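You operate a simulated robot arm through the tools that you are given. There is no shell and no other tool. Be economical: measure what you need, move in short steps, check, and stop when the job is done.

Carry out the task below with a simulated robot arm. There is one attempt and no reset: what you move stays moved.

TASK
Swap the eyelet on the post for the size on the card, then wind 20 m.
Fine: the old eyelet goes into the free ring.

The check looks at the end state, three seconds after you hand in, the way a careful person would. Anything else that was tipped, shoved, dropped, spilled or broken makes it a failure.

THE ROBOT
A 6-joint arm with a two-finger parallel gripper, fixed in place. Base frame: the origin is at the foot of the arm, x ahead of it, y to its left, z up; the work surface is at about z = 0. Units: cm, rad, N and s.
With the tool pointing down near the work surface it reaches from about 18 to 46 cm from the base axis. Its first joint turns from -1.222 to 1.222 rad. Payload 1.9 kg.
The tool frame sits at the grasp point between the pads (the TCP): z along the fingers, y along the line on which they close. The tips reach 2.3 cm beyond it. The gripper opens to 9.4 cm. The fingers are 3.8 cm wide and 1 cm thick; the gripper's body (5.4 by 9.6 cm) begins 3.9 cm behind the TCP.
Orientation is that of the tool frame in the base frame, as a unit quaternion [w, x, y, z]. With the fingers straight down and closing along the base's y, the tool's x points along the base's -x, its y along +y and its z along -z.

THE INTERFACE
- The arm moves only by the tool nudge_tool. Its argument "motion" is a list of rows, each a list of 7 numbers: the shift along the tool's x, y, z in cm, then the turn, a rotation vector about the tool's x, y, z in degrees, then the finger opening in cm, from 0 to 9.4. In form: [[dx, dy, dz, wx, wy, wz, hand], ...]. A call has 1 to 8 rows; each row shifts and turns the commanded pose from where the row before left it, along the tool's axes as they then stand. Each row takes 0.2 s and may step no farther than 5 cm and 0.15 rad from the row before; otherwise, or with a gripper value out of range, the whole call is refused. A pose out of reach is approached as far as the arm can. The call stops where the force on the tool passes 40 N (or 10 N more than at its start, if that is more) or the arm is blocked; 0.2 s more then pass. The fingers move at their own pace (about 10.8 cm/s each) and stop on an object; they squeeze with about 36 N. The grip force told is the motor's: it shows also when the fingers shut on nothing. Time passes only in rows, and 0.2 s behind the last, so rows that do not move let the fingers close. The reply holds the time, the measured pose of the TCP, the force on the tool along the base axes, the opening and the grip force, in the units named above and with some noise, with the torque about the TCP (base axes, N m) and any sound that the robot's microphone picked up.
- Cameras (640 x 400 px; columns grow to the right, rows downward): "scene" is fixed at [3.54, 30.16, 40.75]; the picture's right is [-0.88, -0.48, 0.00], its down [-0.28, 0.52, -0.81] and it looks along [0.38, -0.71, -0.59] (base axes); focal length 214 px, centre (320, 200). "wrist" rides on the gripper at [8.6, 1.6, -7.5] in the tool frame; the picture's right is [-0.18, 0.98, 0.00], its down [-0.58, -0.11, -0.81] and it looks along [-0.79, -0.15, 0.59] (tool axes); focal length 243 px, centre (320, 200). There is no depth. A picture from a camera that has moved, and an enlarged one, comes with that camera's place and axes in the base frame and with its lens. The place of the scene camera against the robot may be out by one fixed shift of up to 2.5 cm in any direction.
- get_image(camera): a new picture of that camera. It takes no simulated time.
- close_up(camera, box): a new picture of the part [left, top, right, bottom] of that camera's present view, enlarged. It takes no simulated time.
- finish_job(): hands the job in; it is judged then, once.

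Go step by step. Nothing tells you positions but the pictures and the camera data: compare them with the known pose of the tool, close in by small moves and look again before you grip or let go. The budget is 120 turns and 68 pictures, counting those below and the enlarged ones. Unless the task says otherwise, let go and move clear before handing in, and close with one line.

The tools are called as name(argument=value, ...) on one line, values as JSON. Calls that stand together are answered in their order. nudge_tool: Moves the arm, as the interface text tells. Its arguments: {"type":"object","properties":{"motion":{"type":"array","items":{"type":"array","items":{"type":"number"}}}},"required":["motion"]} The other tools are called the same way: get_image (camera) takes a picture; close_up (camera, box) takes an enlarged picture of a part of a camera's view; finish_job () hands the job in.

At the start:

```text
clock: 0.0
ee_pos: [33.38, 5.0, 32.82]
ee_rot: [0.001, 0.001, 1.0, 0.001]
ft_force: [0.7, -0.2, 1.0]
ft_torque: [-0.02, 0.02, 0.01]
opening: 9.41
grip_force: 0.1
```

scene: 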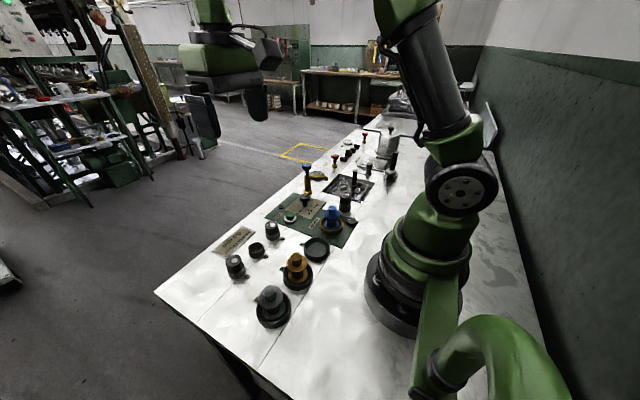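
wrist: 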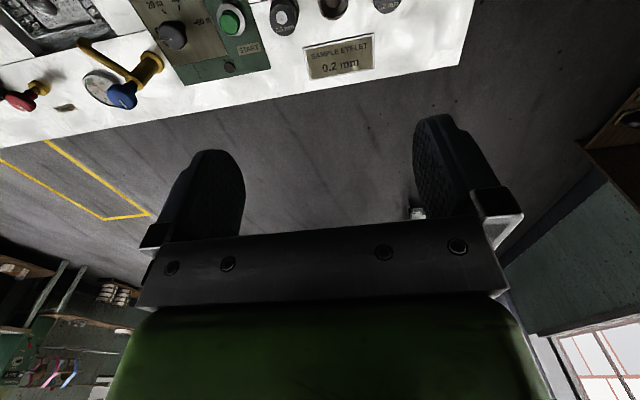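

I see a bench with a card ("SAMPLE EYELET 0.2 mm"?), a panel with a dial and a green START button, eyelets in rings, and a post. I'll enlarge the pictures to read the details.

close_up(camera="scene", box=[200, 180, 380, 340])

close_up(camera="scene", box=[260, 110, 440, 240])

close_up(camera="wrist", box=[0, 0, 480, 150])

```text
2.50 times, centred on (290, 260) of scene
camera zoom: at [3.54, 30.16, 40.75], right [-0.88, -0.48, 0.0], down [-0.28, 0.52, -0.81], along [0.38, -0.71, -0.59], focal length 536 px, centre (395, 50)
```

zoom: 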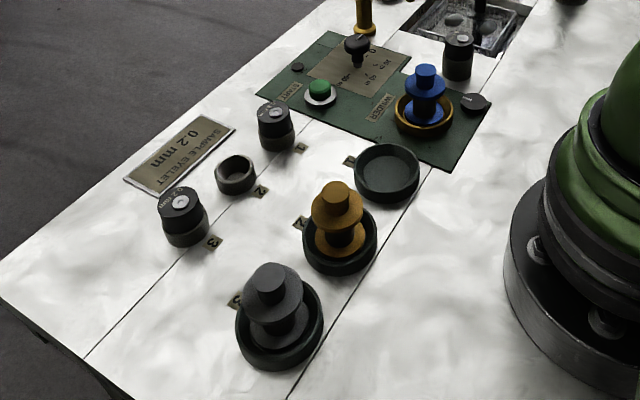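

```text
3.08 times, centred on (350, 175) of scene
camera zoom: at [3.54, 30.16, 40.75], right [-0.88, -0.48, 0.0], down [-0.28, 0.52, -0.81], along [0.38, -0.71, -0.59], focal length 660 px, centre (228, 277)
```

zoom: 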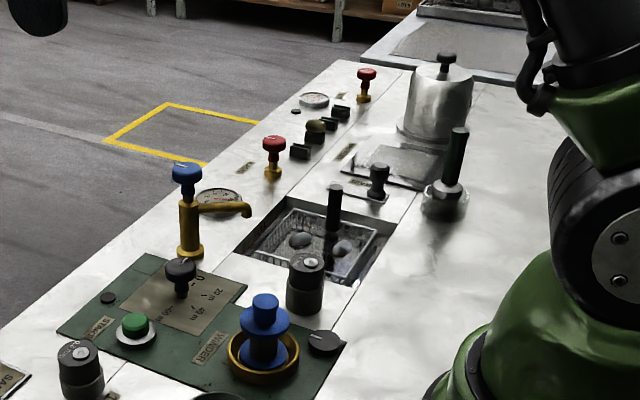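

```text
1.33 times, centred on (240, 75) of wrist
camera zoom: at [24.78, 6.65, 40.25], right [0.19, 0.98, 0.0], down [0.58, -0.11, 0.81], along [0.79, -0.15, -0.59], focal length 324 px, centre (427, 367)
```

zoom: 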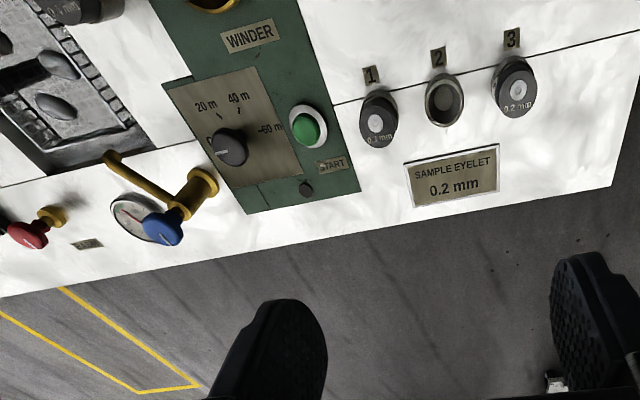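

The wrist picture puts eyelet 1 (0.1 mm) near (34.5, 0), the empty ring 2 near (34.8, 6.5), eyelet 3 (0.2 mm) near (34.6, 12.8), START near (34, -7), the dial near (34, -15), and the post near (22, -17). I'll move back and toward -y to see the post and dial better.

nudge_tool(motion=[[2.35, -3, 0, 0, 0, 0, 9.4], [2.35, -3, 0, 0, 0, 0, 9.4], [2.35, -3, 0, 0, 0, 0, 9.4], [2.35, -3, 0, 0, 0, 0, 9.4], [0, -3, 0, 0, 0, 0, 9.4]])

get_image(camera="wrist")

```text
clock: 1.2
ee_pos: [23.73, -9.89, 32.82]
ee_rot: [0.0, 0.001, 1.0, 0.001]
ft_force: [-0.4, -0.4, -0.4]
ft_torque: [-0.02, -0.01, -0.02]
opening: 9.41
grip_force: 0.0
```

```text
62 pictures are left
camera wrist: at [15.16, -8.25, 40.15], right [0.19, 0.98, 0.0], down [0.58, -0.11, 0.81], along [0.79, -0.15, -0.59], focal length 243 px, centre (320, 200)
```

wrist: 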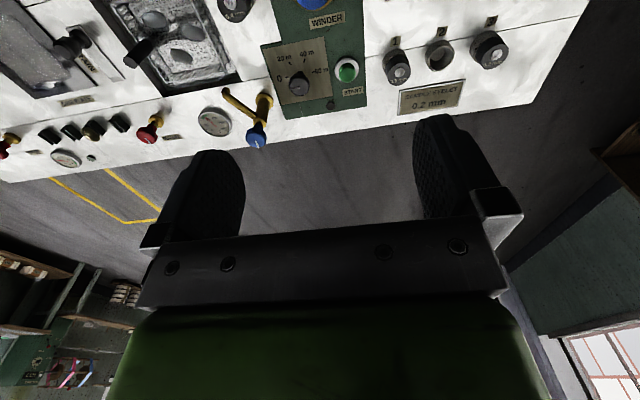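

Next I'll tilt the tool so the wrist camera looks more straight down at the post area.

nudge_tool(motion=[[0, 0, 0, 0, 8, 0, 9.4], [0, 0, 0, 0, 8, 0, 9.4], [0, 0, 0, 0, 8, 0, 9.4], [0, 0, 0, 0, 8, 0, 9.4]])

get_image(camera="wrist")

```text
clock: 2.2
ee_pos: [23.85, -9.91, 32.78]
ee_rot: [-0.276, 0.001, 0.961, 0.002]
ft_force: [-1.0, 0.0, -0.5]
ft_torque: [-0.01, -0.01, 0.03]
opening: 9.39
grip_force: 0.0
```

```text
61 pictures are left
camera wrist: at [20.59, -8.32, 43.69], right [0.16, 0.98, -0.1], down [0.92, -0.11, 0.38], along [0.36, -0.15, -0.92], focal length 243 px, centre (320, 200)
```

wrist: 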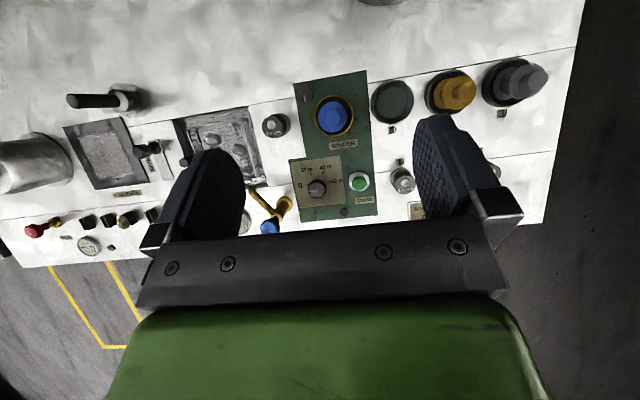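

close_up(camera="wrist", box=[240, 60, 400, 240])

close_up(camera="scene", box=[290, 160, 380, 240])

close_up(camera="scene", box=[210, 210, 300, 290])

```text
2.22 times, centred on (320, 150) of wrist
camera zoom: at [20.59, -8.32, 43.69], right [0.16, 0.98, -0.1], down [0.92, -0.11, 0.38], along [0.36, -0.15, -0.92], focal length 539 px, centre (320, 311)
```

zoom: 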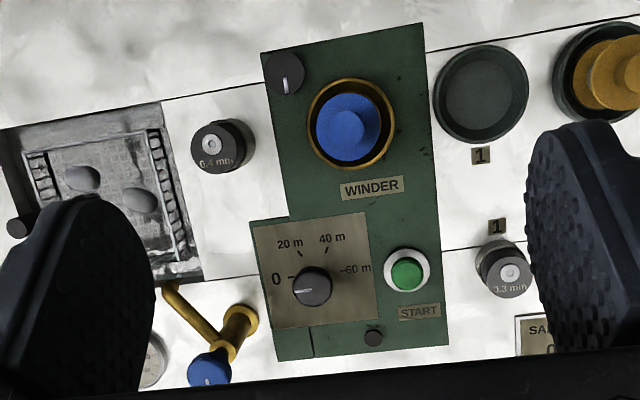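

```text
5.00 times, centred on (335, 200) of scene
camera zoom: at [3.54, 30.16, 40.75], right [-0.88, -0.48, 0.0], down [-0.28, 0.52, -0.81], along [0.38, -0.71, -0.59], focal length 1072 px, centre (245, 200)
```

zoom: 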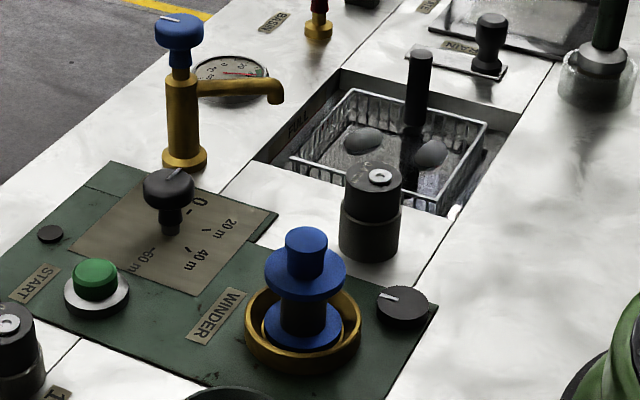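

```text
5.00 times, centred on (255, 250) of scene
camera zoom: at [3.54, 30.16, 40.75], right [-0.88, -0.48, 0.0], down [-0.28, 0.52, -0.81], along [0.38, -0.71, -0.59], focal length 1072 px, centre (645, -50)
```

zoom: 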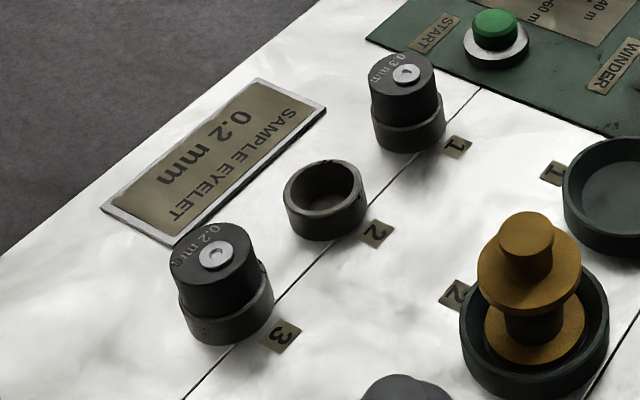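

The card asks for 0.2 mm, and that eyelet sits in ring 3. The post holds 0.4 mm near (22.5, -19.5), ring 2 is the free one, and the dial is at 0 with about 60° clockwise to 20 m. Next I'll level the tool and go above the post eyelet.

nudge_tool(motion=[[0, 0, 0, 0, -8, 0, 9.4], [0, 0, 0, 0, -8, 0, 9.4], [0, 0, 0, 0, -8, 0, 9.4], [0, 0, 0, 0, -8, 0, 6], [0.6, -3.2, 3.5, 0, 0, 0, 6], [0.7, -3.2, 3.5, 0, 0, 0, 6], [0, -3.2, 3.5, 0, 0, 0, 6], [0, 0, 4, 0, 0, 0, 6]])

get_image(camera="wrist")

get_image(camera="scene")

```text
clock: 4.0
ee_pos: [22.51, -19.34, 18.41]
ee_rot: [0.001, 0.002, 1.0, 0.001]
ft_force: [-0.1, -0.5, -0.7]
ft_torque: [0.0, -0.02, 0.02]
opening: 6.01
grip_force: 0.0
```

```text
57 pictures are left
camera wrist: at [13.99, -17.78, 25.88], right [0.19, 0.98, 0.0], down [0.58, -0.11, 0.81], along [0.79, -0.15, -0.59], focal length 243 px, centre (320, 200)
```

wrist: 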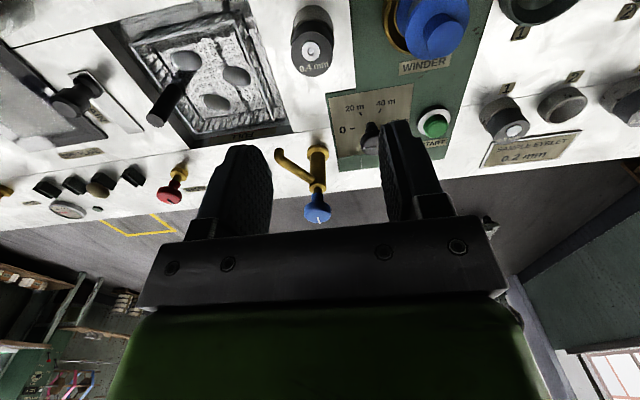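

```text
56 pictures are left
```

scene: 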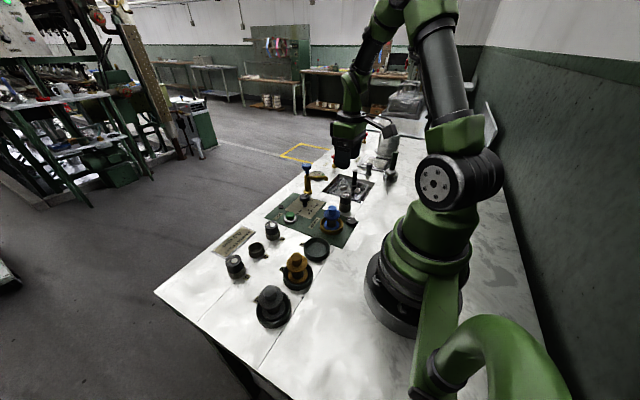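

The post eyelet's top resolves to about (22.4, -19.9) at z about 4.5. I'll come down closer and look again.

nudge_tool(motion=[[0.1, -0.6, 3, 0, 0, 0, 6], [0, 0, 4, 0, 0, 0, 6], [0, 0, 2.2, 0, 0, 0, 6]])

get_image(camera="wrist")

close_up(camera="scene", box=[310, 160, 400, 240])

```text
clock: 4.8
ee_pos: [22.54, -20.12, 9.01]
ee_rot: [0.001, 0.002, 1.0, 0.0]
ft_force: [0.1, -0.4, 1.0]
ft_torque: [0.01, 0.0, 0.03]
opening: 5.99
grip_force: 0.1
```

```text
55 pictures are left
camera wrist: at [13.87, -18.47, 16.46], right [0.19, 0.98, 0.0], down [0.58, -0.11, 0.81], along [0.79, -0.15, -0.59], focal length 243 px, centre (320, 200)
```

wrist: 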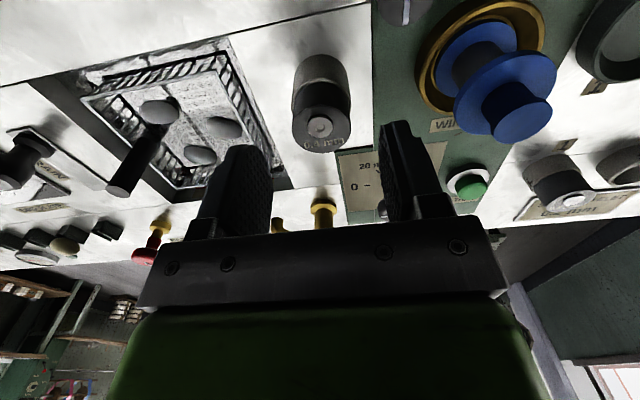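

```text
5.00 times, centred on (355, 200) of scene
camera zoom: at [3.54, 30.16, 40.75], right [-0.88, -0.48, 0.0], down [-0.28, 0.52, -0.81], along [0.38, -0.71, -0.59], focal length 1072 px, centre (145, 200)
```

zoom: 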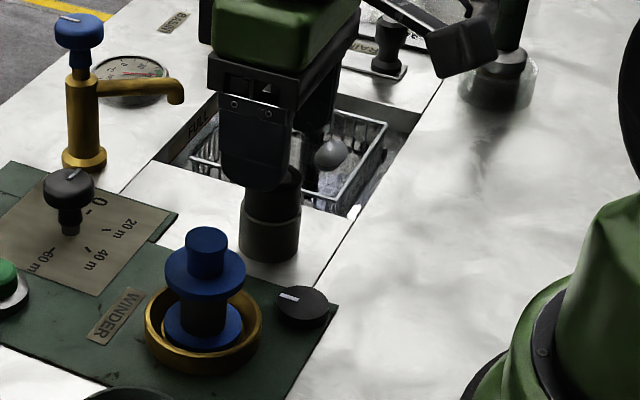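

The eyelet is centred between the fingers at about (22.4, -20.1), with its top near z 4.8. I'll lower to TCP z about 5.2 and close.

nudge_tool(motion=[[0.1, 0, 2, 0, 0, 0, 6], [0, 0, 1.8, 0, 0, 0, 6], [0, 0, 0, 0, 0, 0, 6]])

get_image(camera="wrist")

close_up(camera="scene", box=[310, 160, 400, 240])

```text
clock: 5.6
ee_pos: [22.44, -20.1, 5.46]
ee_rot: [0.0, 0.002, 1.0, 0.001]
ft_force: [-0.1, -0.1, -0.6]
ft_torque: [-0.04, -0.01, -0.03]
opening: 6.02
grip_force: 0.2
```

```text
53 pictures are left
camera wrist: at [13.84, -18.52, 12.72], right [0.19, 0.98, 0.0], down [0.58, -0.11, 0.81], along [0.79, -0.15, -0.59], focal length 243 px, centre (320, 200)
```

wrist: 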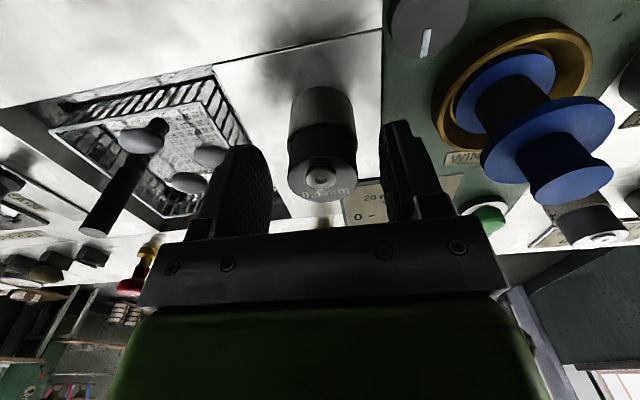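

```text
5.00 times, centred on (355, 200) of scene
camera zoom: at [3.54, 30.16, 40.75], right [-0.88, -0.48, 0.0], down [-0.28, 0.52, -0.81], along [0.38, -0.71, -0.59], focal length 1072 px, centre (145, 200)
```

zoom: 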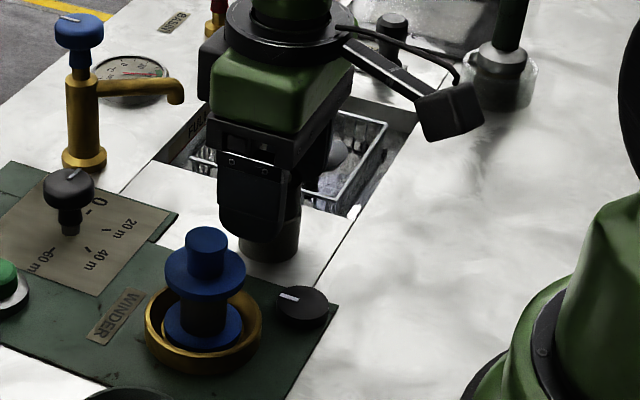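

The eyelet's top is near z 5.2 and the seam with the post near z 3.1. The fingertips are now at about 3.2, so this is a good grip height and I'll close here.

nudge_tool(motion=[[0, 0, 0, 0, 0, 0, 4], [0, 0, -0.1, 0, 0, 0, 2.5], [0, 0, 0, 0, 0, 0, 2.5], [0, 0, 0, 0, 0, 0, 2.5]])

```text
clock: 6.6
ee_pos: [22.45, -20.04, 5.36]
ee_rot: [0.001, 0.001, 1.0, 0.001]
ft_force: [-0.3, -0.5, 0.3]
ft_torque: [-0.02, 0.0, 0.01]
opening: 3.25
grip_force: 36.5
```

The grip is firm at 3.25 cm with no side force. I'll lift it straight up slowly.

nudge_tool(motion=[[0, 0, -0.5, 0, 0, 0, 2.5], [0, 0, -0.5, 0, 0, 0, 2.5], [0, 0, -1, 0, 0, 0, 2.5], [0, 0, -1.5, 0, 0, 0, 2.5], [0, 0, -2, 0, 0, 0, 2.5]])

close_up(camera="scene", box=[310, 150, 400, 230])

get_image(camera="wrist")

```text
clock: 7.8
ee_pos: [22.41, -20.1, 10.98]
ee_rot: [0.0, 0.001, 1.0, 0.0]
ft_force: [0.3, 0.0, 0.1]
ft_torque: [0.01, 0.04, -0.01]
opening: 3.26
grip_force: 36.5
```

```text
5.00 times, centred on (355, 190) of scene
camera zoom: at [3.54, 30.16, 40.75], right [-0.88, -0.48, 0.0], down [-0.28, 0.52, -0.81], along [0.38, -0.71, -0.59], focal length 1072 px, centre (145, 250)
```

zoom: 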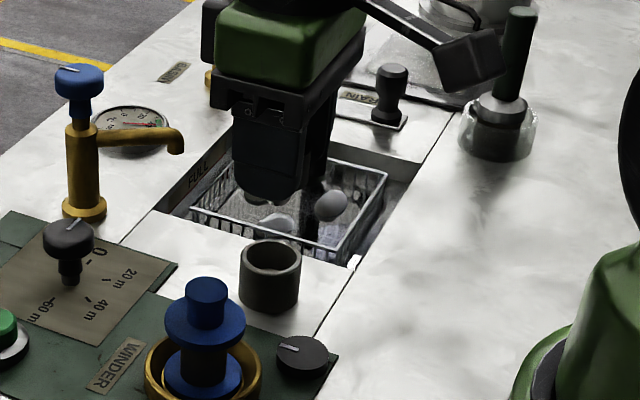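

```text
50 pictures are left
camera wrist: at [13.84, -18.59, 18.35], right [0.19, 0.98, 0.0], down [0.58, -0.11, 0.81], along [0.79, -0.15, -0.59], focal length 243 px, centre (320, 200)
```

wrist: 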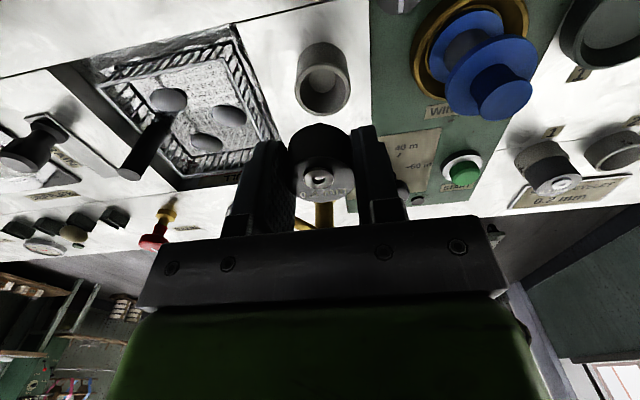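

The eyelet came out cleanly and the post's socket is empty. I'll rise and carry it above ring 2.

nudge_tool(motion=[[0, 0, -4, 0, 0, 0, 2.5], [0, 0, -4, 0, 0, 0, 2.5], [-2.05, 4.4, 0, 0, 0, 0, 2.5], [-2.05, 4.4, 0, 0, 0, 0, 2.5], [-2.05, 4.4, 0, 0, 0, 0, 2.5], [-2.05, 4.4, 0, 0, 0, 0, 2.5], [-2.05, 4.4, 0, 0, 0, 0, 2.5], [-2.05, 4.4, 0, 0, 0, 0, 2.5]])

nudge_tool(motion=[[0, 0, 4, 0, 0, 0, 2.5], [0, 0, 3, 0, 0, 0, 2.5], [0, 0, 0, 0, 0, 0, 2.5]])

get_image(camera="wrist")

close_up(camera="scene", box=[200, 200, 300, 290])

```text
clock: 9.6
ee_pos: [34.68, 6.2, 19.0]
ee_rot: [0.001, 0.002, 1.0, 0.0]
ft_force: [0.0, -0.5, -0.2]
ft_torque: [0.03, 0.01, -0.02]
opening: 3.24
grip_force: 36.3
```

```text
clock: 10.4
ee_pos: [34.69, 6.21, 12.08]
ee_rot: [0.001, 0.001, 1.0, 0.001]
ft_force: [-0.1, 0.9, 0.2]
ft_torque: [-0.01, -0.01, 0.01]
opening: 3.24
grip_force: 35.9
```

```text
49 pictures are left
camera wrist: at [26.08, 7.79, 19.52], right [0.19, 0.98, 0.0], down [0.58, -0.11, 0.81], along [0.79, -0.15, -0.59], focal length 243 px, centre (320, 200)
```

wrist: 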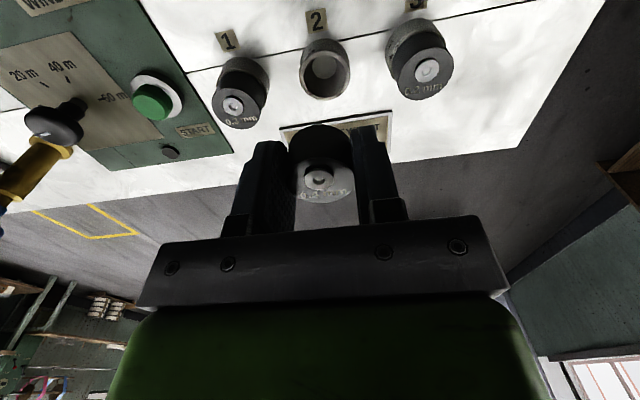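

```text
4.44 times, centred on (250, 245) of scene
camera zoom: at [3.54, 30.16, 40.75], right [-0.88, -0.48, 0.0], down [-0.28, 0.52, -0.81], along [0.38, -0.71, -0.59], focal length 953 px, centre (631, 0)
```

zoom: 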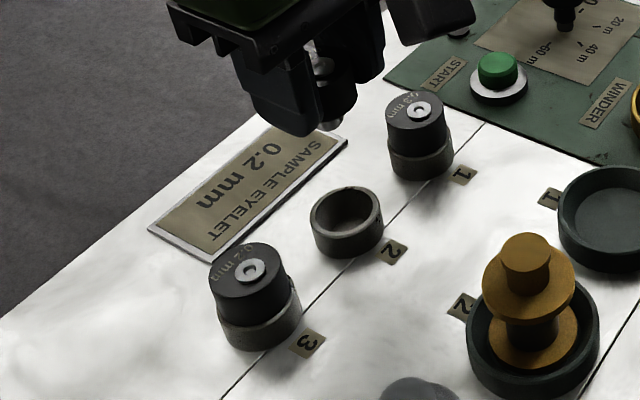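

Ring 2 is at about (34.85, 6.6), slightly beyond the present position. I'll correct and lower to z 8, then look again.

nudge_tool(motion=[[-0.15, 0.4, 2, 0, 0, 0, 2.5], [0, 0, 2, 0, 0, 0, 2.5], [0, 0, 0, 0, 0, 0, 2.5]])

get_image(camera="wrist")

close_up(camera="scene", box=[210, 210, 290, 280])

```text
clock: 11.2
ee_pos: [35.11, 6.68, 8.0]
ee_rot: [0.001, 0.002, 1.0, 0.001]
ft_force: [0.2, 0.3, 0.1]
ft_torque: [0.01, 0.01, 0.01]
opening: 3.23
grip_force: 35.7
```

```text
47 pictures are left
camera wrist: at [26.35, 8.27, 15.47], right [0.19, 0.98, 0.0], down [0.58, -0.11, 0.81], along [0.79, -0.15, -0.59], focal length 243 px, centre (320, 200)
```

wrist: 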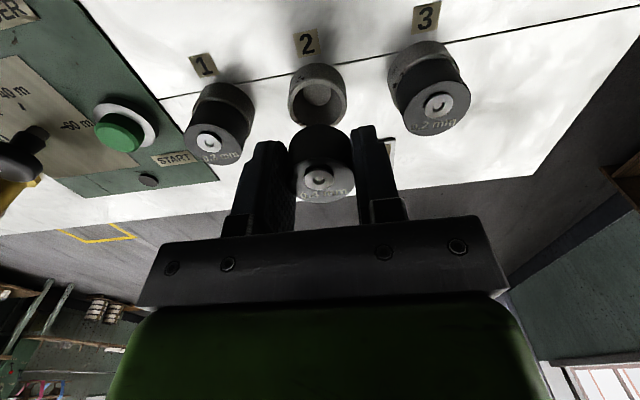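

```text
5.71 times, centred on (250, 245) of scene
camera zoom: at [3.54, 30.16, 40.75], right [-0.88, -0.48, 0.0], down [-0.28, 0.52, -0.81], along [0.38, -0.71, -0.59], focal length 1226 px, centre (720, -57)
```

zoom: 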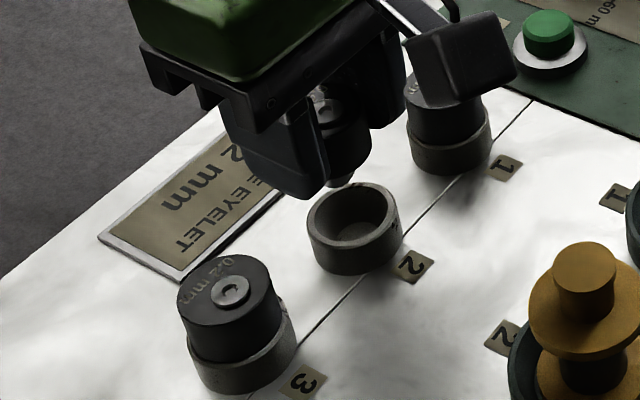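

Triangulating ring 2 between its neighbours gives about (34.65, 6.55), with rims near z 1.9. The held eyelet sits 0.2 cm baseward of the TCP, so I'll shift 0.2 baseward and lower to z 5.6 to check.

nudge_tool(motion=[[0.2, -0.05, 1.2, 0, 0, 0, 2.5], [0, 0, 1.2, 0, 0, 0, 2.5], [0, 0, 0, 0, 0, 0, 2.5]])

close_up(camera="wrist", box=[180, 30, 500, 230])

close_up(camera="scene", box=[210, 210, 290, 280])

```text
clock: 12.0
ee_pos: [34.77, 6.66, 5.64]
ee_rot: [0.0, 0.002, 1.0, 0.001]
ft_force: [-0.1, 0.4, -0.1]
ft_torque: [-0.03, -0.02, -0.01]
opening: 3.26
grip_force: 36.0
```

```text
2.00 times, centred on (340, 130) of wrist
camera zoom: at [26.17, 8.18, 12.99], right [0.19, 0.98, 0.0], down [0.58, -0.11, 0.81], along [0.79, -0.15, -0.59], focal length 485 px, centre (280, 340)
```

zoom: 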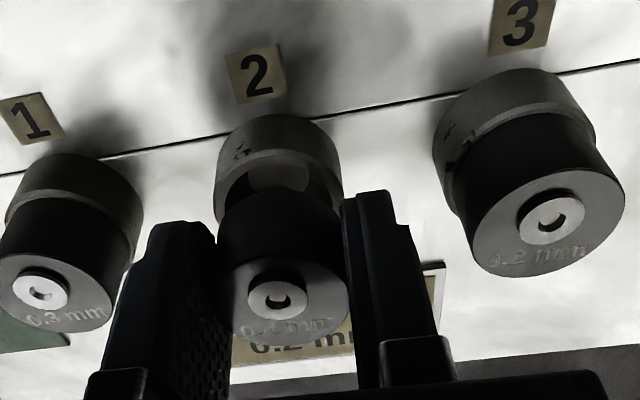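

```text
5.71 times, centred on (250, 245) of scene
camera zoom: at [3.54, 30.16, 40.75], right [-0.88, -0.48, 0.0], down [-0.28, 0.52, -0.81], along [0.38, -0.71, -0.59], focal length 1226 px, centre (720, -57)
```

zoom: 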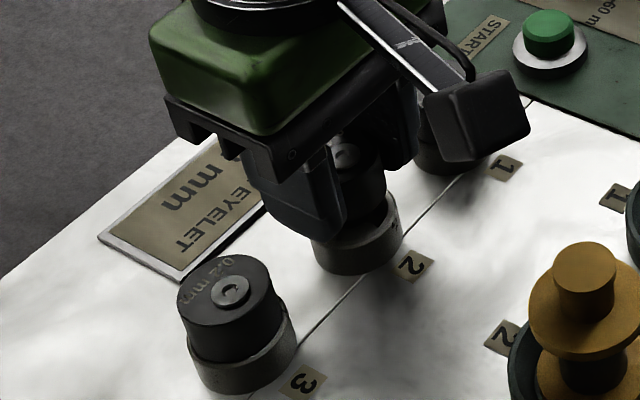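

The y alignment looks good, and the eyelet seems about 0.15 cm short in x. I'll shift that and lower gently while watching the force.

nudge_tool(motion=[[-0.15, 0.05, 0.3, 0, 0, 0, 2.5], [0, 0, 0.3, 0, 0, 0, 2.5], [0, 0, 0.2, 0, 0, 0, 2.5]])

close_up(camera="wrist", box=[180, 30, 500, 230])

```text
clock: 12.8
ee_pos: [34.91, 6.67, 4.81]
ee_rot: [0.0, 0.001, 1.0, 0.001]
ft_force: [-0.1, 0.5, -0.1]
ft_torque: [-0.03, 0.0, 0.02]
opening: 3.25
grip_force: 36.4
```

```text
2.00 times, centred on (340, 130) of wrist
camera zoom: at [26.34, 8.3, 12.21], right [0.19, 0.98, 0.0], down [0.58, -0.11, 0.81], along [0.79, -0.15, -0.59], focal length 485 px, centre (280, 340)
```

zoom: 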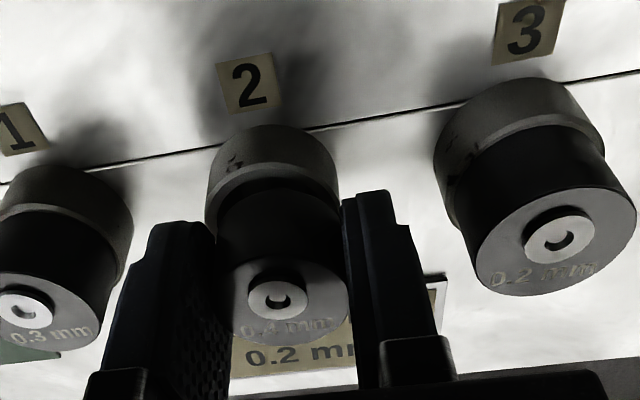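

It still looks centred with no contact force. I'll keep lowering in small steps.

nudge_tool(motion=[[0, 0, 0.2, 0, 0, 0, 2.5], [0, 0, 0.2, 0, 0, 0, 2.5], [0, 0, 0.1, 0, 0, 0, 2.5]])

close_up(camera="wrist", box=[180, 30, 500, 230])

```text
clock: 13.6
ee_pos: [35.01, 6.8, 4.33]
ee_rot: [0.001, 0.002, 1.0, 0.0]
ft_force: [-0.4, 0.2, 0.2]
ft_torque: [0.0, -0.04, -0.03]
opening: 3.24
grip_force: 36.4
```

```text
2.00 times, centred on (340, 130) of wrist
camera zoom: at [26.39, 8.29, 11.75], right [0.19, 0.98, 0.0], down [0.58, -0.11, 0.81], along [0.79, -0.15, -0.59], focal length 485 px, centre (280, 340)
```

zoom: 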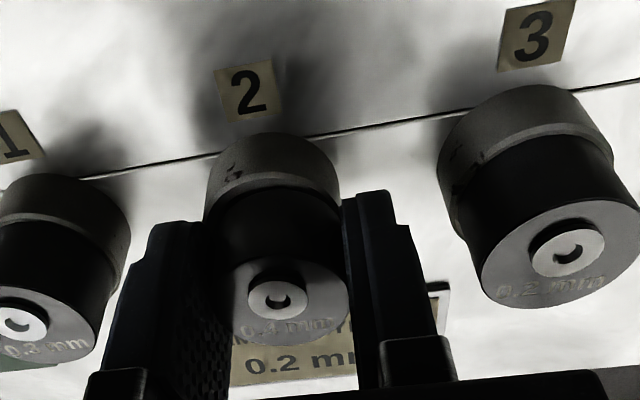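

The eyelet is about 0.3 cm above its seat judging by its neighbours. I'll keep lowering.

nudge_tool(motion=[[0, 0, 0.1, 0, 0, 0, 2.5], [0, 0, 0.1, 0, 0, 0, 2.5], [0, 0, 0, 0, 0, 0, 2.5]])

close_up(camera="wrist", box=[180, 30, 500, 230])

close_up(camera="scene", box=[210, 210, 290, 280])

```text
clock: 14.4
ee_pos: [34.88, 6.81, 4.08]
ee_rot: [0.001, 0.001, 1.0, 0.002]
ft_force: [-4.6, -0.5, 14.7]
ft_torque: [0.04, 0.06, -0.04]
opening: 3.27
grip_force: 36.4
```

```text
2.00 times, centred on (340, 130) of wrist
camera zoom: at [26.35, 8.33, 11.54], right [0.19, 0.98, 0.0], down [0.58, -0.11, 0.81], along [0.79, -0.15, -0.59], focal length 485 px, centre (280, 340)
```

zoom: 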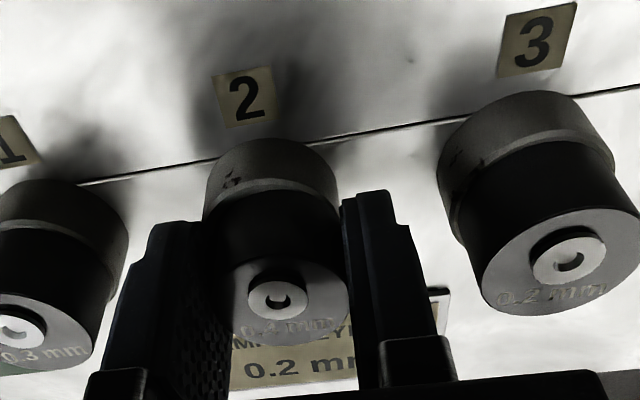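

```text
5.71 times, centred on (250, 245) of scene
camera zoom: at [3.54, 30.16, 40.75], right [-0.88, -0.48, 0.0], down [-0.28, 0.52, -0.81], along [0.38, -0.71, -0.59], focal length 1226 px, centre (720, -57)
```

zoom: 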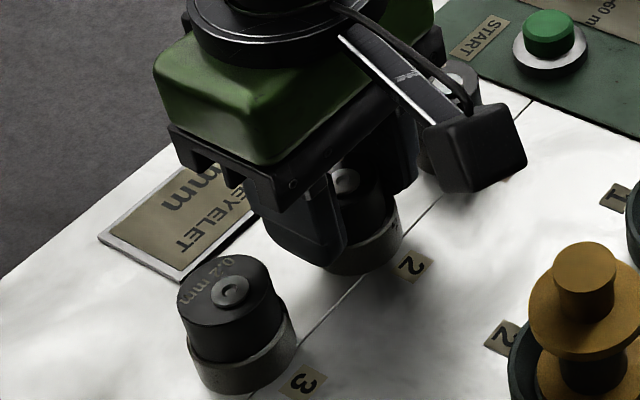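

There is now 15 N upward and 4.6 N toward the base, so it is either seated or touching the far rim. I'll ease up, shift 0.15 baseward and press lightly again.

nudge_tool(motion=[[0, 0, -0.15, 0, 0, 0, 2.5], [0.15, 0, 0, 0, 0, 0, 2.5], [0, 0, 0.1, 0, 0, 0, 2.5], [0, 0, 0.05, 0, 0, 0, 2.5], [0, 0, 0, 0, 0, 0, 2.5]])

```text
clock: 15.6
ee_pos: [34.83, 6.68, 4.1]
ee_rot: [0.001, 0.002, 1.0, 0.001]
ft_force: [-8.3, 1.2, 25.1]
ft_torque: [-0.25, 0.34, -0.12]
opening: 3.23
grip_force: 35.8
```

The force rose and the contact moved to the -y side, so I need a better look at whether it is seated.

close_up(camera="wrist", box=[260, 80, 420, 200])

close_up(camera="wrist", box=[380, 60, 540, 180])

```text
3.33 times, centred on (340, 140) of wrist
camera zoom: at [26.21, 8.3, 11.52], right [0.19, 0.98, 0.0], down [0.58, -0.11, 0.81], along [0.79, -0.15, -0.59], focal length 809 px, centre (253, 400)
```

zoom: 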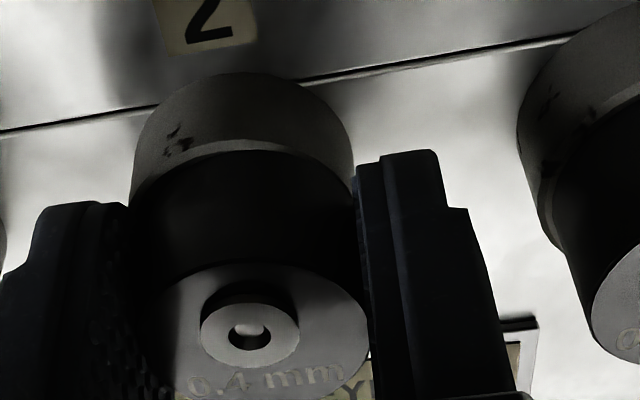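

```text
3.33 times, centred on (460, 120) of wrist
camera zoom: at [26.21, 8.3, 11.52], right [0.19, 0.98, 0.0], down [0.58, -0.11, 0.81], along [0.79, -0.15, -0.59], focal length 809 px, centre (-147, 467)
```

zoom: 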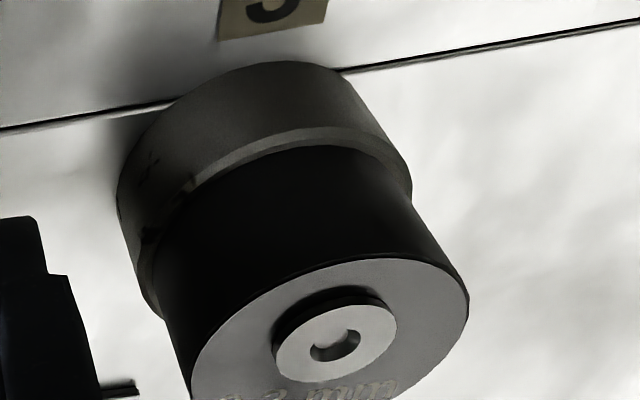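

Projecting the expected seated position gives almost exactly the observed boss pixel, and eyelet 3 matches the same model, so I judge it seated. I'll relax the pressure, shift back 0.1, and let go slowly.

nudge_tool(motion=[[0, 0, -0.08, 0, 0, 0, 2.5], [-0.1, 0, 0, 0, 0, 0, 2.5], [0, 0, 0, 0, 0, 0, 2.5]])

```text
clock: 16.4
ee_pos: [34.93, 6.6, 4.12]
ee_rot: [0.001, 0.002, 1.0, 0.001]
ft_force: [-2.5, -0.2, 10.7]
ft_torque: [-0.06, 0.05, 0.03]
opening: 3.26
grip_force: 36.0
```

The residual force is about 10 N. I'll ease it off a bit more, then open.

nudge_tool(motion=[[0, 0, -0.05, 0, 0, 0, 2.5], [0, 0, 0, 0, 0, 0, 3.4], [0, 0, 0, 0, 0, 0, 4.0], [0, 0, 0, 0, 0, 0, 4.8]])

close_up(camera="wrist", box=[180, 30, 500, 230])

close_up(camera="scene", box=[210, 210, 290, 280])

```text
clock: 17.4
ee_pos: [34.78, 6.73, 4.17]
ee_rot: [0.001, 0.002, 1.0, 0.001]
ft_force: [-0.7, -0.3, -1.2]
ft_torque: [0.03, 0.0, -0.01]
opening: 4.81
grip_force: 0.1
```

```text
2.00 times, centred on (340, 130) of wrist
camera zoom: at [26.28, 8.31, 11.6], right [0.19, 0.98, 0.0], down [0.58, -0.11, 0.81], along [0.79, -0.15, -0.59], focal length 485 px, centre (280, 340)
```

zoom: 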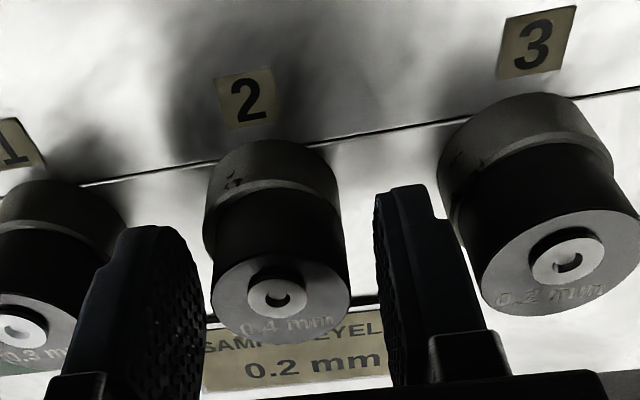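

```text
5.71 times, centred on (250, 245) of scene
camera zoom: at [3.54, 30.16, 40.75], right [-0.88, -0.48, 0.0], down [-0.28, 0.52, -0.81], along [0.38, -0.71, -0.59], focal length 1226 px, centre (720, -57)
```

zoom: 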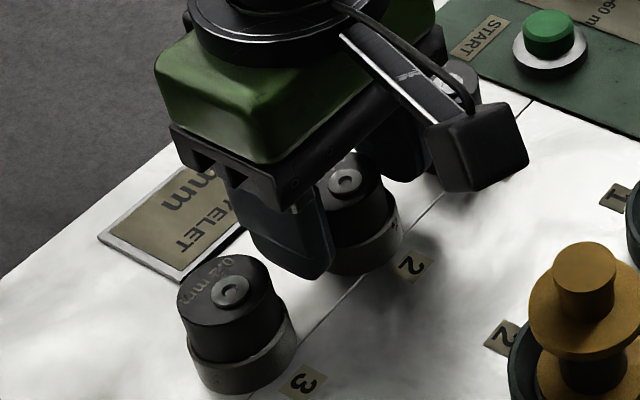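

It looks seated and upright. I'll rise and move above eyelet 3, then look at both.

nudge_tool(motion=[[0, 0, -2, 0, 0, 0, 4.8], [0, 0, -4, 0, 0, 0, 5.2], [0, 3.2, 0, 0, 0, 0, 5.2], [0, 3.1, 0, 0, 0, 0, 5.2], [0, 0, 0, 0, 0, 0, 5.2]])

get_image(camera="wrist")

close_up(camera="scene", box=[210, 210, 290, 280])

```text
clock: 18.6
ee_pos: [34.94, 13.01, 10.22]
ee_rot: [0.0, 0.001, 1.0, 0.001]
ft_force: [1.0, 0.4, -0.7]
ft_torque: [0.0, 0.02, 0.02]
opening: 5.21
grip_force: 0.1
```

```text
35 pictures are left
camera wrist: at [26.31, 14.62, 17.65], right [0.19, 0.98, 0.0], down [0.58, -0.11, 0.81], along [0.79, -0.15, -0.59], focal length 243 px, centre (320, 200)
```

wrist: 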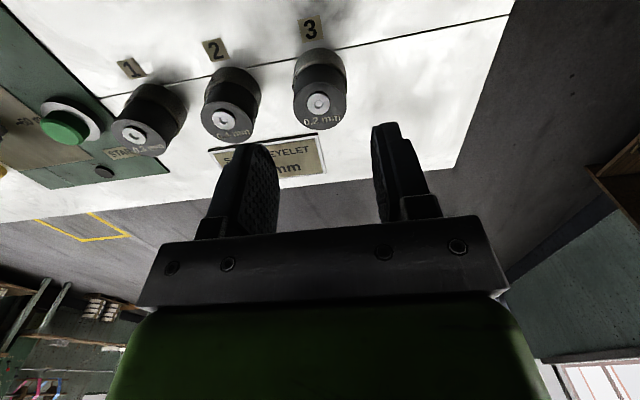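

```text
5.71 times, centred on (250, 245) of scene
camera zoom: at [3.54, 30.16, 40.75], right [-0.88, -0.48, 0.0], down [-0.28, 0.52, -0.81], along [0.38, -0.71, -0.59], focal length 1226 px, centre (720, -57)
```

zoom: 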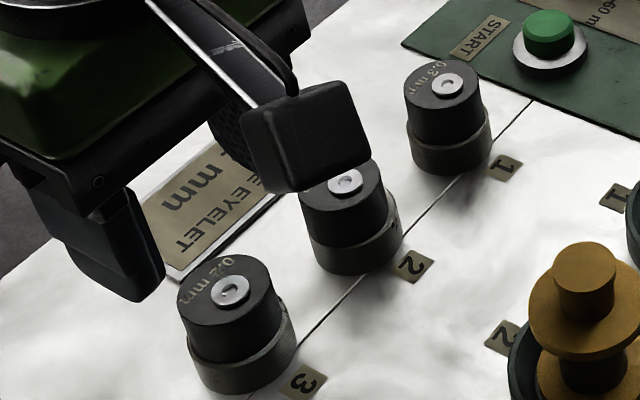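

All three boss centres line up evenly, so the old eyelet is seated in ring 2. Now I'll lower onto eyelet 3 with a 0.1 correction.

nudge_tool(motion=[[0.1, 0, 3, 0, 0, 0, 5.2], [0, 0, 2, 0, 0, 0, 5.2], [0, 0, 0.95, 0, 0, 0, 5.2], [0, 0, 0, 0, 0, 0, 5.2]])

get_image(camera="wrist")

```text
clock: 19.6
ee_pos: [34.81, 12.96, 4.18]
ee_rot: [0.001, 0.002, 1.0, 0.001]
ft_force: [-0.4, -0.5, -0.5]
ft_torque: [-0.05, -0.01, 0.02]
opening: 5.22
grip_force: 0.0
```

```text
33 pictures are left
camera wrist: at [26.24, 14.54, 11.64], right [0.19, 0.98, 0.0], down [0.58, -0.11, 0.81], along [0.79, -0.15, -0.59], focal length 243 px, centre (320, 200)
```

wrist: 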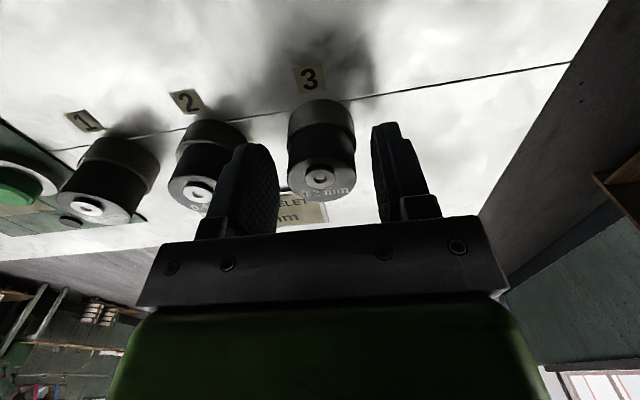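

The boss is at pixel (320, 178), the same relative placement as the first grip. I'll close and lift.

nudge_tool(motion=[[0, 0, 0, 0, 0, 0, 4], [0, 0, 0, 0, 0, 0, 2.5], [0, 0, 0, 0, 0, 0, 2.5], [0, 0, 0, 0, 0, 0, 2.5]])

nudge_tool(motion=[[0, 0, -0.5, 0, 0, 0, 2.5], [0, 0, -0.5, 0, 0, 0, 2.5], [0, 0, -1, 0, 0, 0, 2.5], [0, 0, -3, 0, 0, 0, 2.5], [0, 0, -4, 0, 0, 0, 2.5], [0, 0, -4, 0, 0, 0, 2.5], [0, 0, -2, 0, 0, 0, 2.5]])

get_image(camera="wrist")

```text
clock: 20.6
ee_pos: [34.71, 12.95, 4.3]
ee_rot: [0.001, 0.002, 1.0, 0.001]
ft_force: [0.8, -0.8, 0.7]
ft_torque: [-0.01, 0.01, -0.02]
opening: 3.23
grip_force: 35.8
```

```text
clock: 22.2
ee_pos: [34.76, 12.93, 19.24]
ee_rot: [0.0, 0.002, 1.0, 0.0]
ft_force: [-0.1, -0.3, -0.2]
ft_torque: [0.01, 0.0, -0.02]
opening: 3.26
grip_force: 36.3
```

```text
32 pictures are left
camera wrist: at [26.19, 14.5, 26.75], right [0.19, 0.98, 0.0], down [0.58, -0.11, 0.81], along [0.79, -0.15, -0.59], focal length 243 px, centre (320, 200)
```

wrist: 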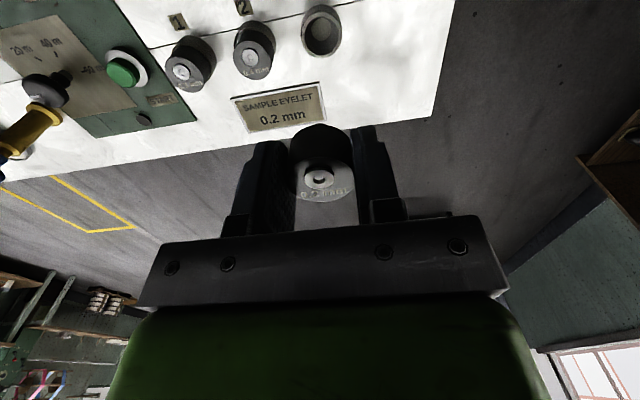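

The 0.2 mm eyelet is held the same way as the first one. I'll carry it high to above the post at (22.4, -20.07).

nudge_tool(motion=[[1.543, -4.125, 0, 0, 0, 0, 2.5], [1.543, -4.125, 0, 0, 0, 0, 2.5], [1.543, -4.125, 0, 0, 0, 0, 2.5], [1.543, -4.125, 0, 0, 0, 0, 2.5], [1.543, -4.125, 0, 0, 0, 0, 2.5], [1.543, -4.125, 0, 0, 0, 0, 2.5], [1.543, -4.125, 0, 0, 0, 0, 2.5], [1.543, -4.125, 0, 0, 0, 0, 2.5]])

nudge_tool(motion=[[0, 0, 4, 0, 0, 0, 2.5], [0, 0, 4, 0, 0, 0, 2.5], [0, 0, 0, 0, 0, 0, 2.5]])

get_image(camera="wrist")

```text
clock: 24.0
ee_pos: [21.96, -20.11, 19.27]
ee_rot: [0.0, 0.001, 1.0, 0.001]
ft_force: [-0.6, 0.6, -0.9]
ft_torque: [0.0, -0.01, 0.04]
opening: 3.26
grip_force: 35.3
```

```text
clock: 24.8
ee_pos: [22.3, -20.27, 11.33]
ee_rot: [0.001, 0.001, 1.0, 0.001]
ft_force: [0.4, 0.4, 0.0]
ft_torque: [0.0, -0.02, 0.0]
opening: 3.24
grip_force: 35.0
```

```text
31 pictures are left
camera wrist: at [13.64, -18.6, 18.74], right [0.19, 0.98, 0.0], down [0.58, -0.11, 0.81], along [0.79, -0.15, -0.59], focal length 243 px, centre (320, 200)
```

wrist: 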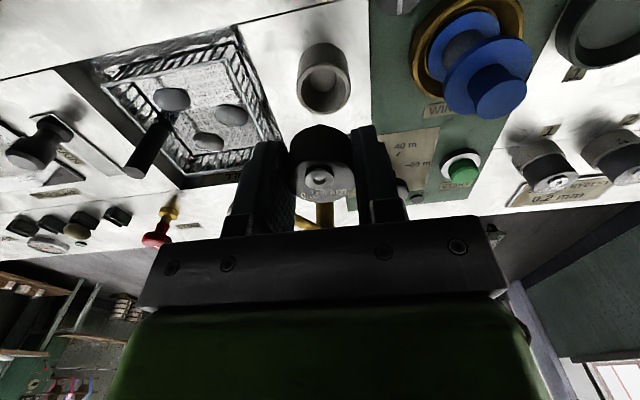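

By dead reckoning I'm 0.09 short in x, 0.1 off in y and about 5.8 above the seat. I'll correct that, lower most of the way, and look.

nudge_tool(motion=[[-0.09, -0.1, 2, 0, 0, 0, 2.5], [0, 0, 1.8, 0, 0, 0, 2.5], [0, 0, 0.5, 0, 0, 0, 2.5], [0, 0, 0, 0, 0, 0, 2.5]])

close_up(camera="wrist", box=[220, 30, 420, 230])

close_up(camera="scene", box=[310, 160, 390, 230])

```text
clock: 25.8
ee_pos: [22.46, -20.16, 6.94]
ee_rot: [0.001, 0.002, 1.0, 0.0]
ft_force: [0.2, -0.2, 0.5]
ft_torque: [-0.01, 0.03, 0.02]
opening: 3.25
grip_force: 35.9
```

```text
2.00 times, centred on (320, 130) of wrist
camera zoom: at [13.86, -18.54, 14.29], right [0.19, 0.98, 0.0], down [0.58, -0.11, 0.81], along [0.79, -0.15, -0.59], focal length 485 px, centre (320, 340)
```

zoom: 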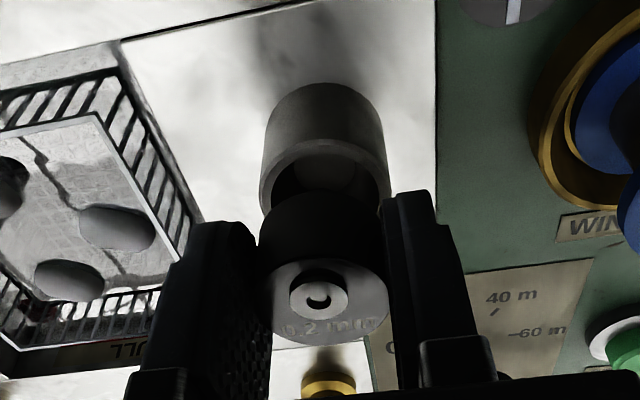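

```text
5.71 times, centred on (350, 195) of scene
camera zoom: at [3.54, 30.16, 40.75], right [-0.88, -0.48, 0.0], down [-0.28, 0.52, -0.81], along [0.38, -0.71, -0.59], focal length 1226 px, centre (149, 229)
```

zoom: 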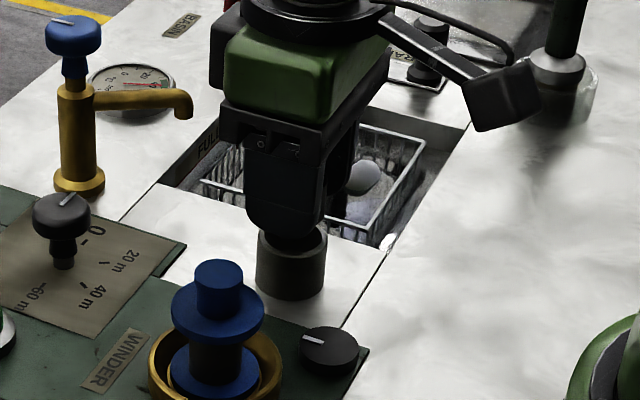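

The eyelet and socket are centred on each other. I'll lower the rest in small steps.

nudge_tool(motion=[[0, 0, 0.5, 0, 0, 0, 2.5], [0, 0, 0.4, 0, 0, 0, 2.5], [0, 0, 0.3, 0, 0, 0, 2.5], [0, 0, 0.15, 0, 0, 0, 2.5], [0, 0, 0, 0, 0, 0, 2.5]])

close_up(camera="wrist", box=[220, 30, 420, 230])

```text
clock: 27.0
ee_pos: [22.33, -20.06, 5.46]
ee_rot: [0.001, 0.003, 1.0, 0.001]
ft_force: [0.0, 0.2, -0.9]
ft_torque: [0.04, 0.02, -0.03]
opening: 3.23
grip_force: 36.5
```

```text
2.00 times, centred on (320, 130) of wrist
camera zoom: at [13.86, -18.47, 12.9], right [0.19, 0.98, 0.0], down [0.58, -0.11, 0.81], along [0.79, -0.15, -0.59], focal length 485 px, centre (320, 340)
```

zoom: 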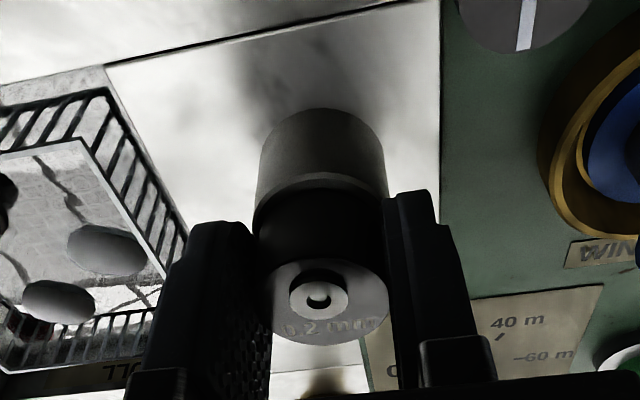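

It's nearly down with no contact yet, so I'll take the last 0.1 to 0.2 cm.

nudge_tool(motion=[[0, 0, 0.08, 0, 0, 0, 2.5], [0, 0, 0, 0, 0, 0, 2.5]])

nudge_tool(motion=[[0, 0, 0.08, 0, 0, 0, 2.5], [0, 0, 0, 0, 0, 0, 2.5]])

```text
clock: 27.6
ee_pos: [22.52, -20.05, 5.44]
ee_rot: [0.001, 0.001, 1.0, 0.001]
ft_force: [0.2, -0.6, -0.2]
ft_torque: [-0.02, -0.02, 0.0]
opening: 3.27
grip_force: 36.1
```

```text
clock: 28.2
ee_pos: [22.44, -20.09, 5.45]
ee_rot: [0.001, 0.002, 1.0, 0.0]
ft_force: [-1.2, -0.1, 6.9]
ft_torque: [-0.06, 0.01, 0.0]
opening: 3.24
grip_force: 36.2
```

Contact came at the expected seat height with almost no side force. I'll release and rise.

nudge_tool(motion=[[0, 0, -0.02, 0, 0, 0, 2.5], [0, 0, 0, 0, 0, 0, 3.4], [0, 0, 0, 0, 0, 0, 4.2], [0, 0, 0, 0, 0, 0, 5], [0, 0, -2, 0, 0, 0, 5.5], [0, 0, -3, 0, 0, 0, 5.5], [0, 0, -4, 0, 0, 0, 5.5]])

get_image(camera="wrist")

close_up(camera="scene", box=[290, 160, 380, 240])

```text
clock: 29.8
ee_pos: [22.49, -19.97, 14.41]
ee_rot: [0.0, 0.001, 1.0, 0.0]
ft_force: [-0.1, -0.4, -0.2]
ft_torque: [-0.01, 0.0, 0.02]
opening: 5.52
grip_force: 0.0
```

```text
27 pictures are left
camera wrist: at [13.87, -18.44, 21.85], right [0.19, 0.98, 0.0], down [0.58, -0.11, 0.81], along [0.79, -0.15, -0.59], focal length 243 px, centre (320, 200)
```

wrist: 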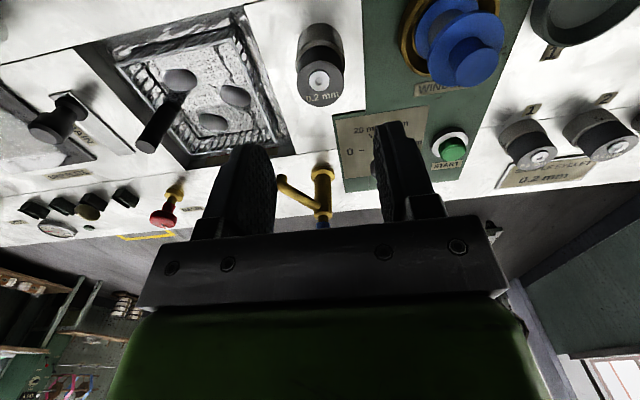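

```text
5.00 times, centred on (335, 200) of scene
camera zoom: at [3.54, 30.16, 40.75], right [-0.88, -0.48, 0.0], down [-0.28, 0.52, -0.81], along [0.38, -0.71, -0.59], focal length 1072 px, centre (245, 200)
```

zoom: 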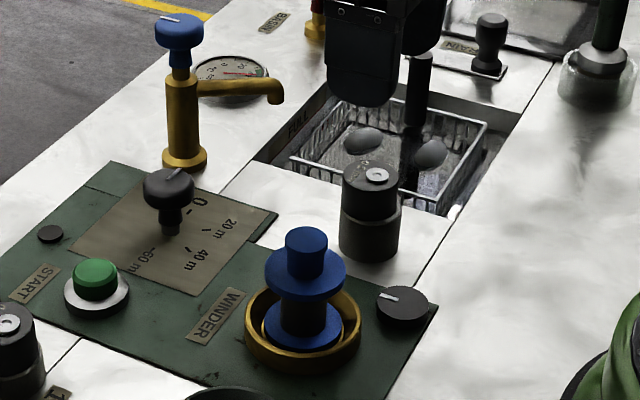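

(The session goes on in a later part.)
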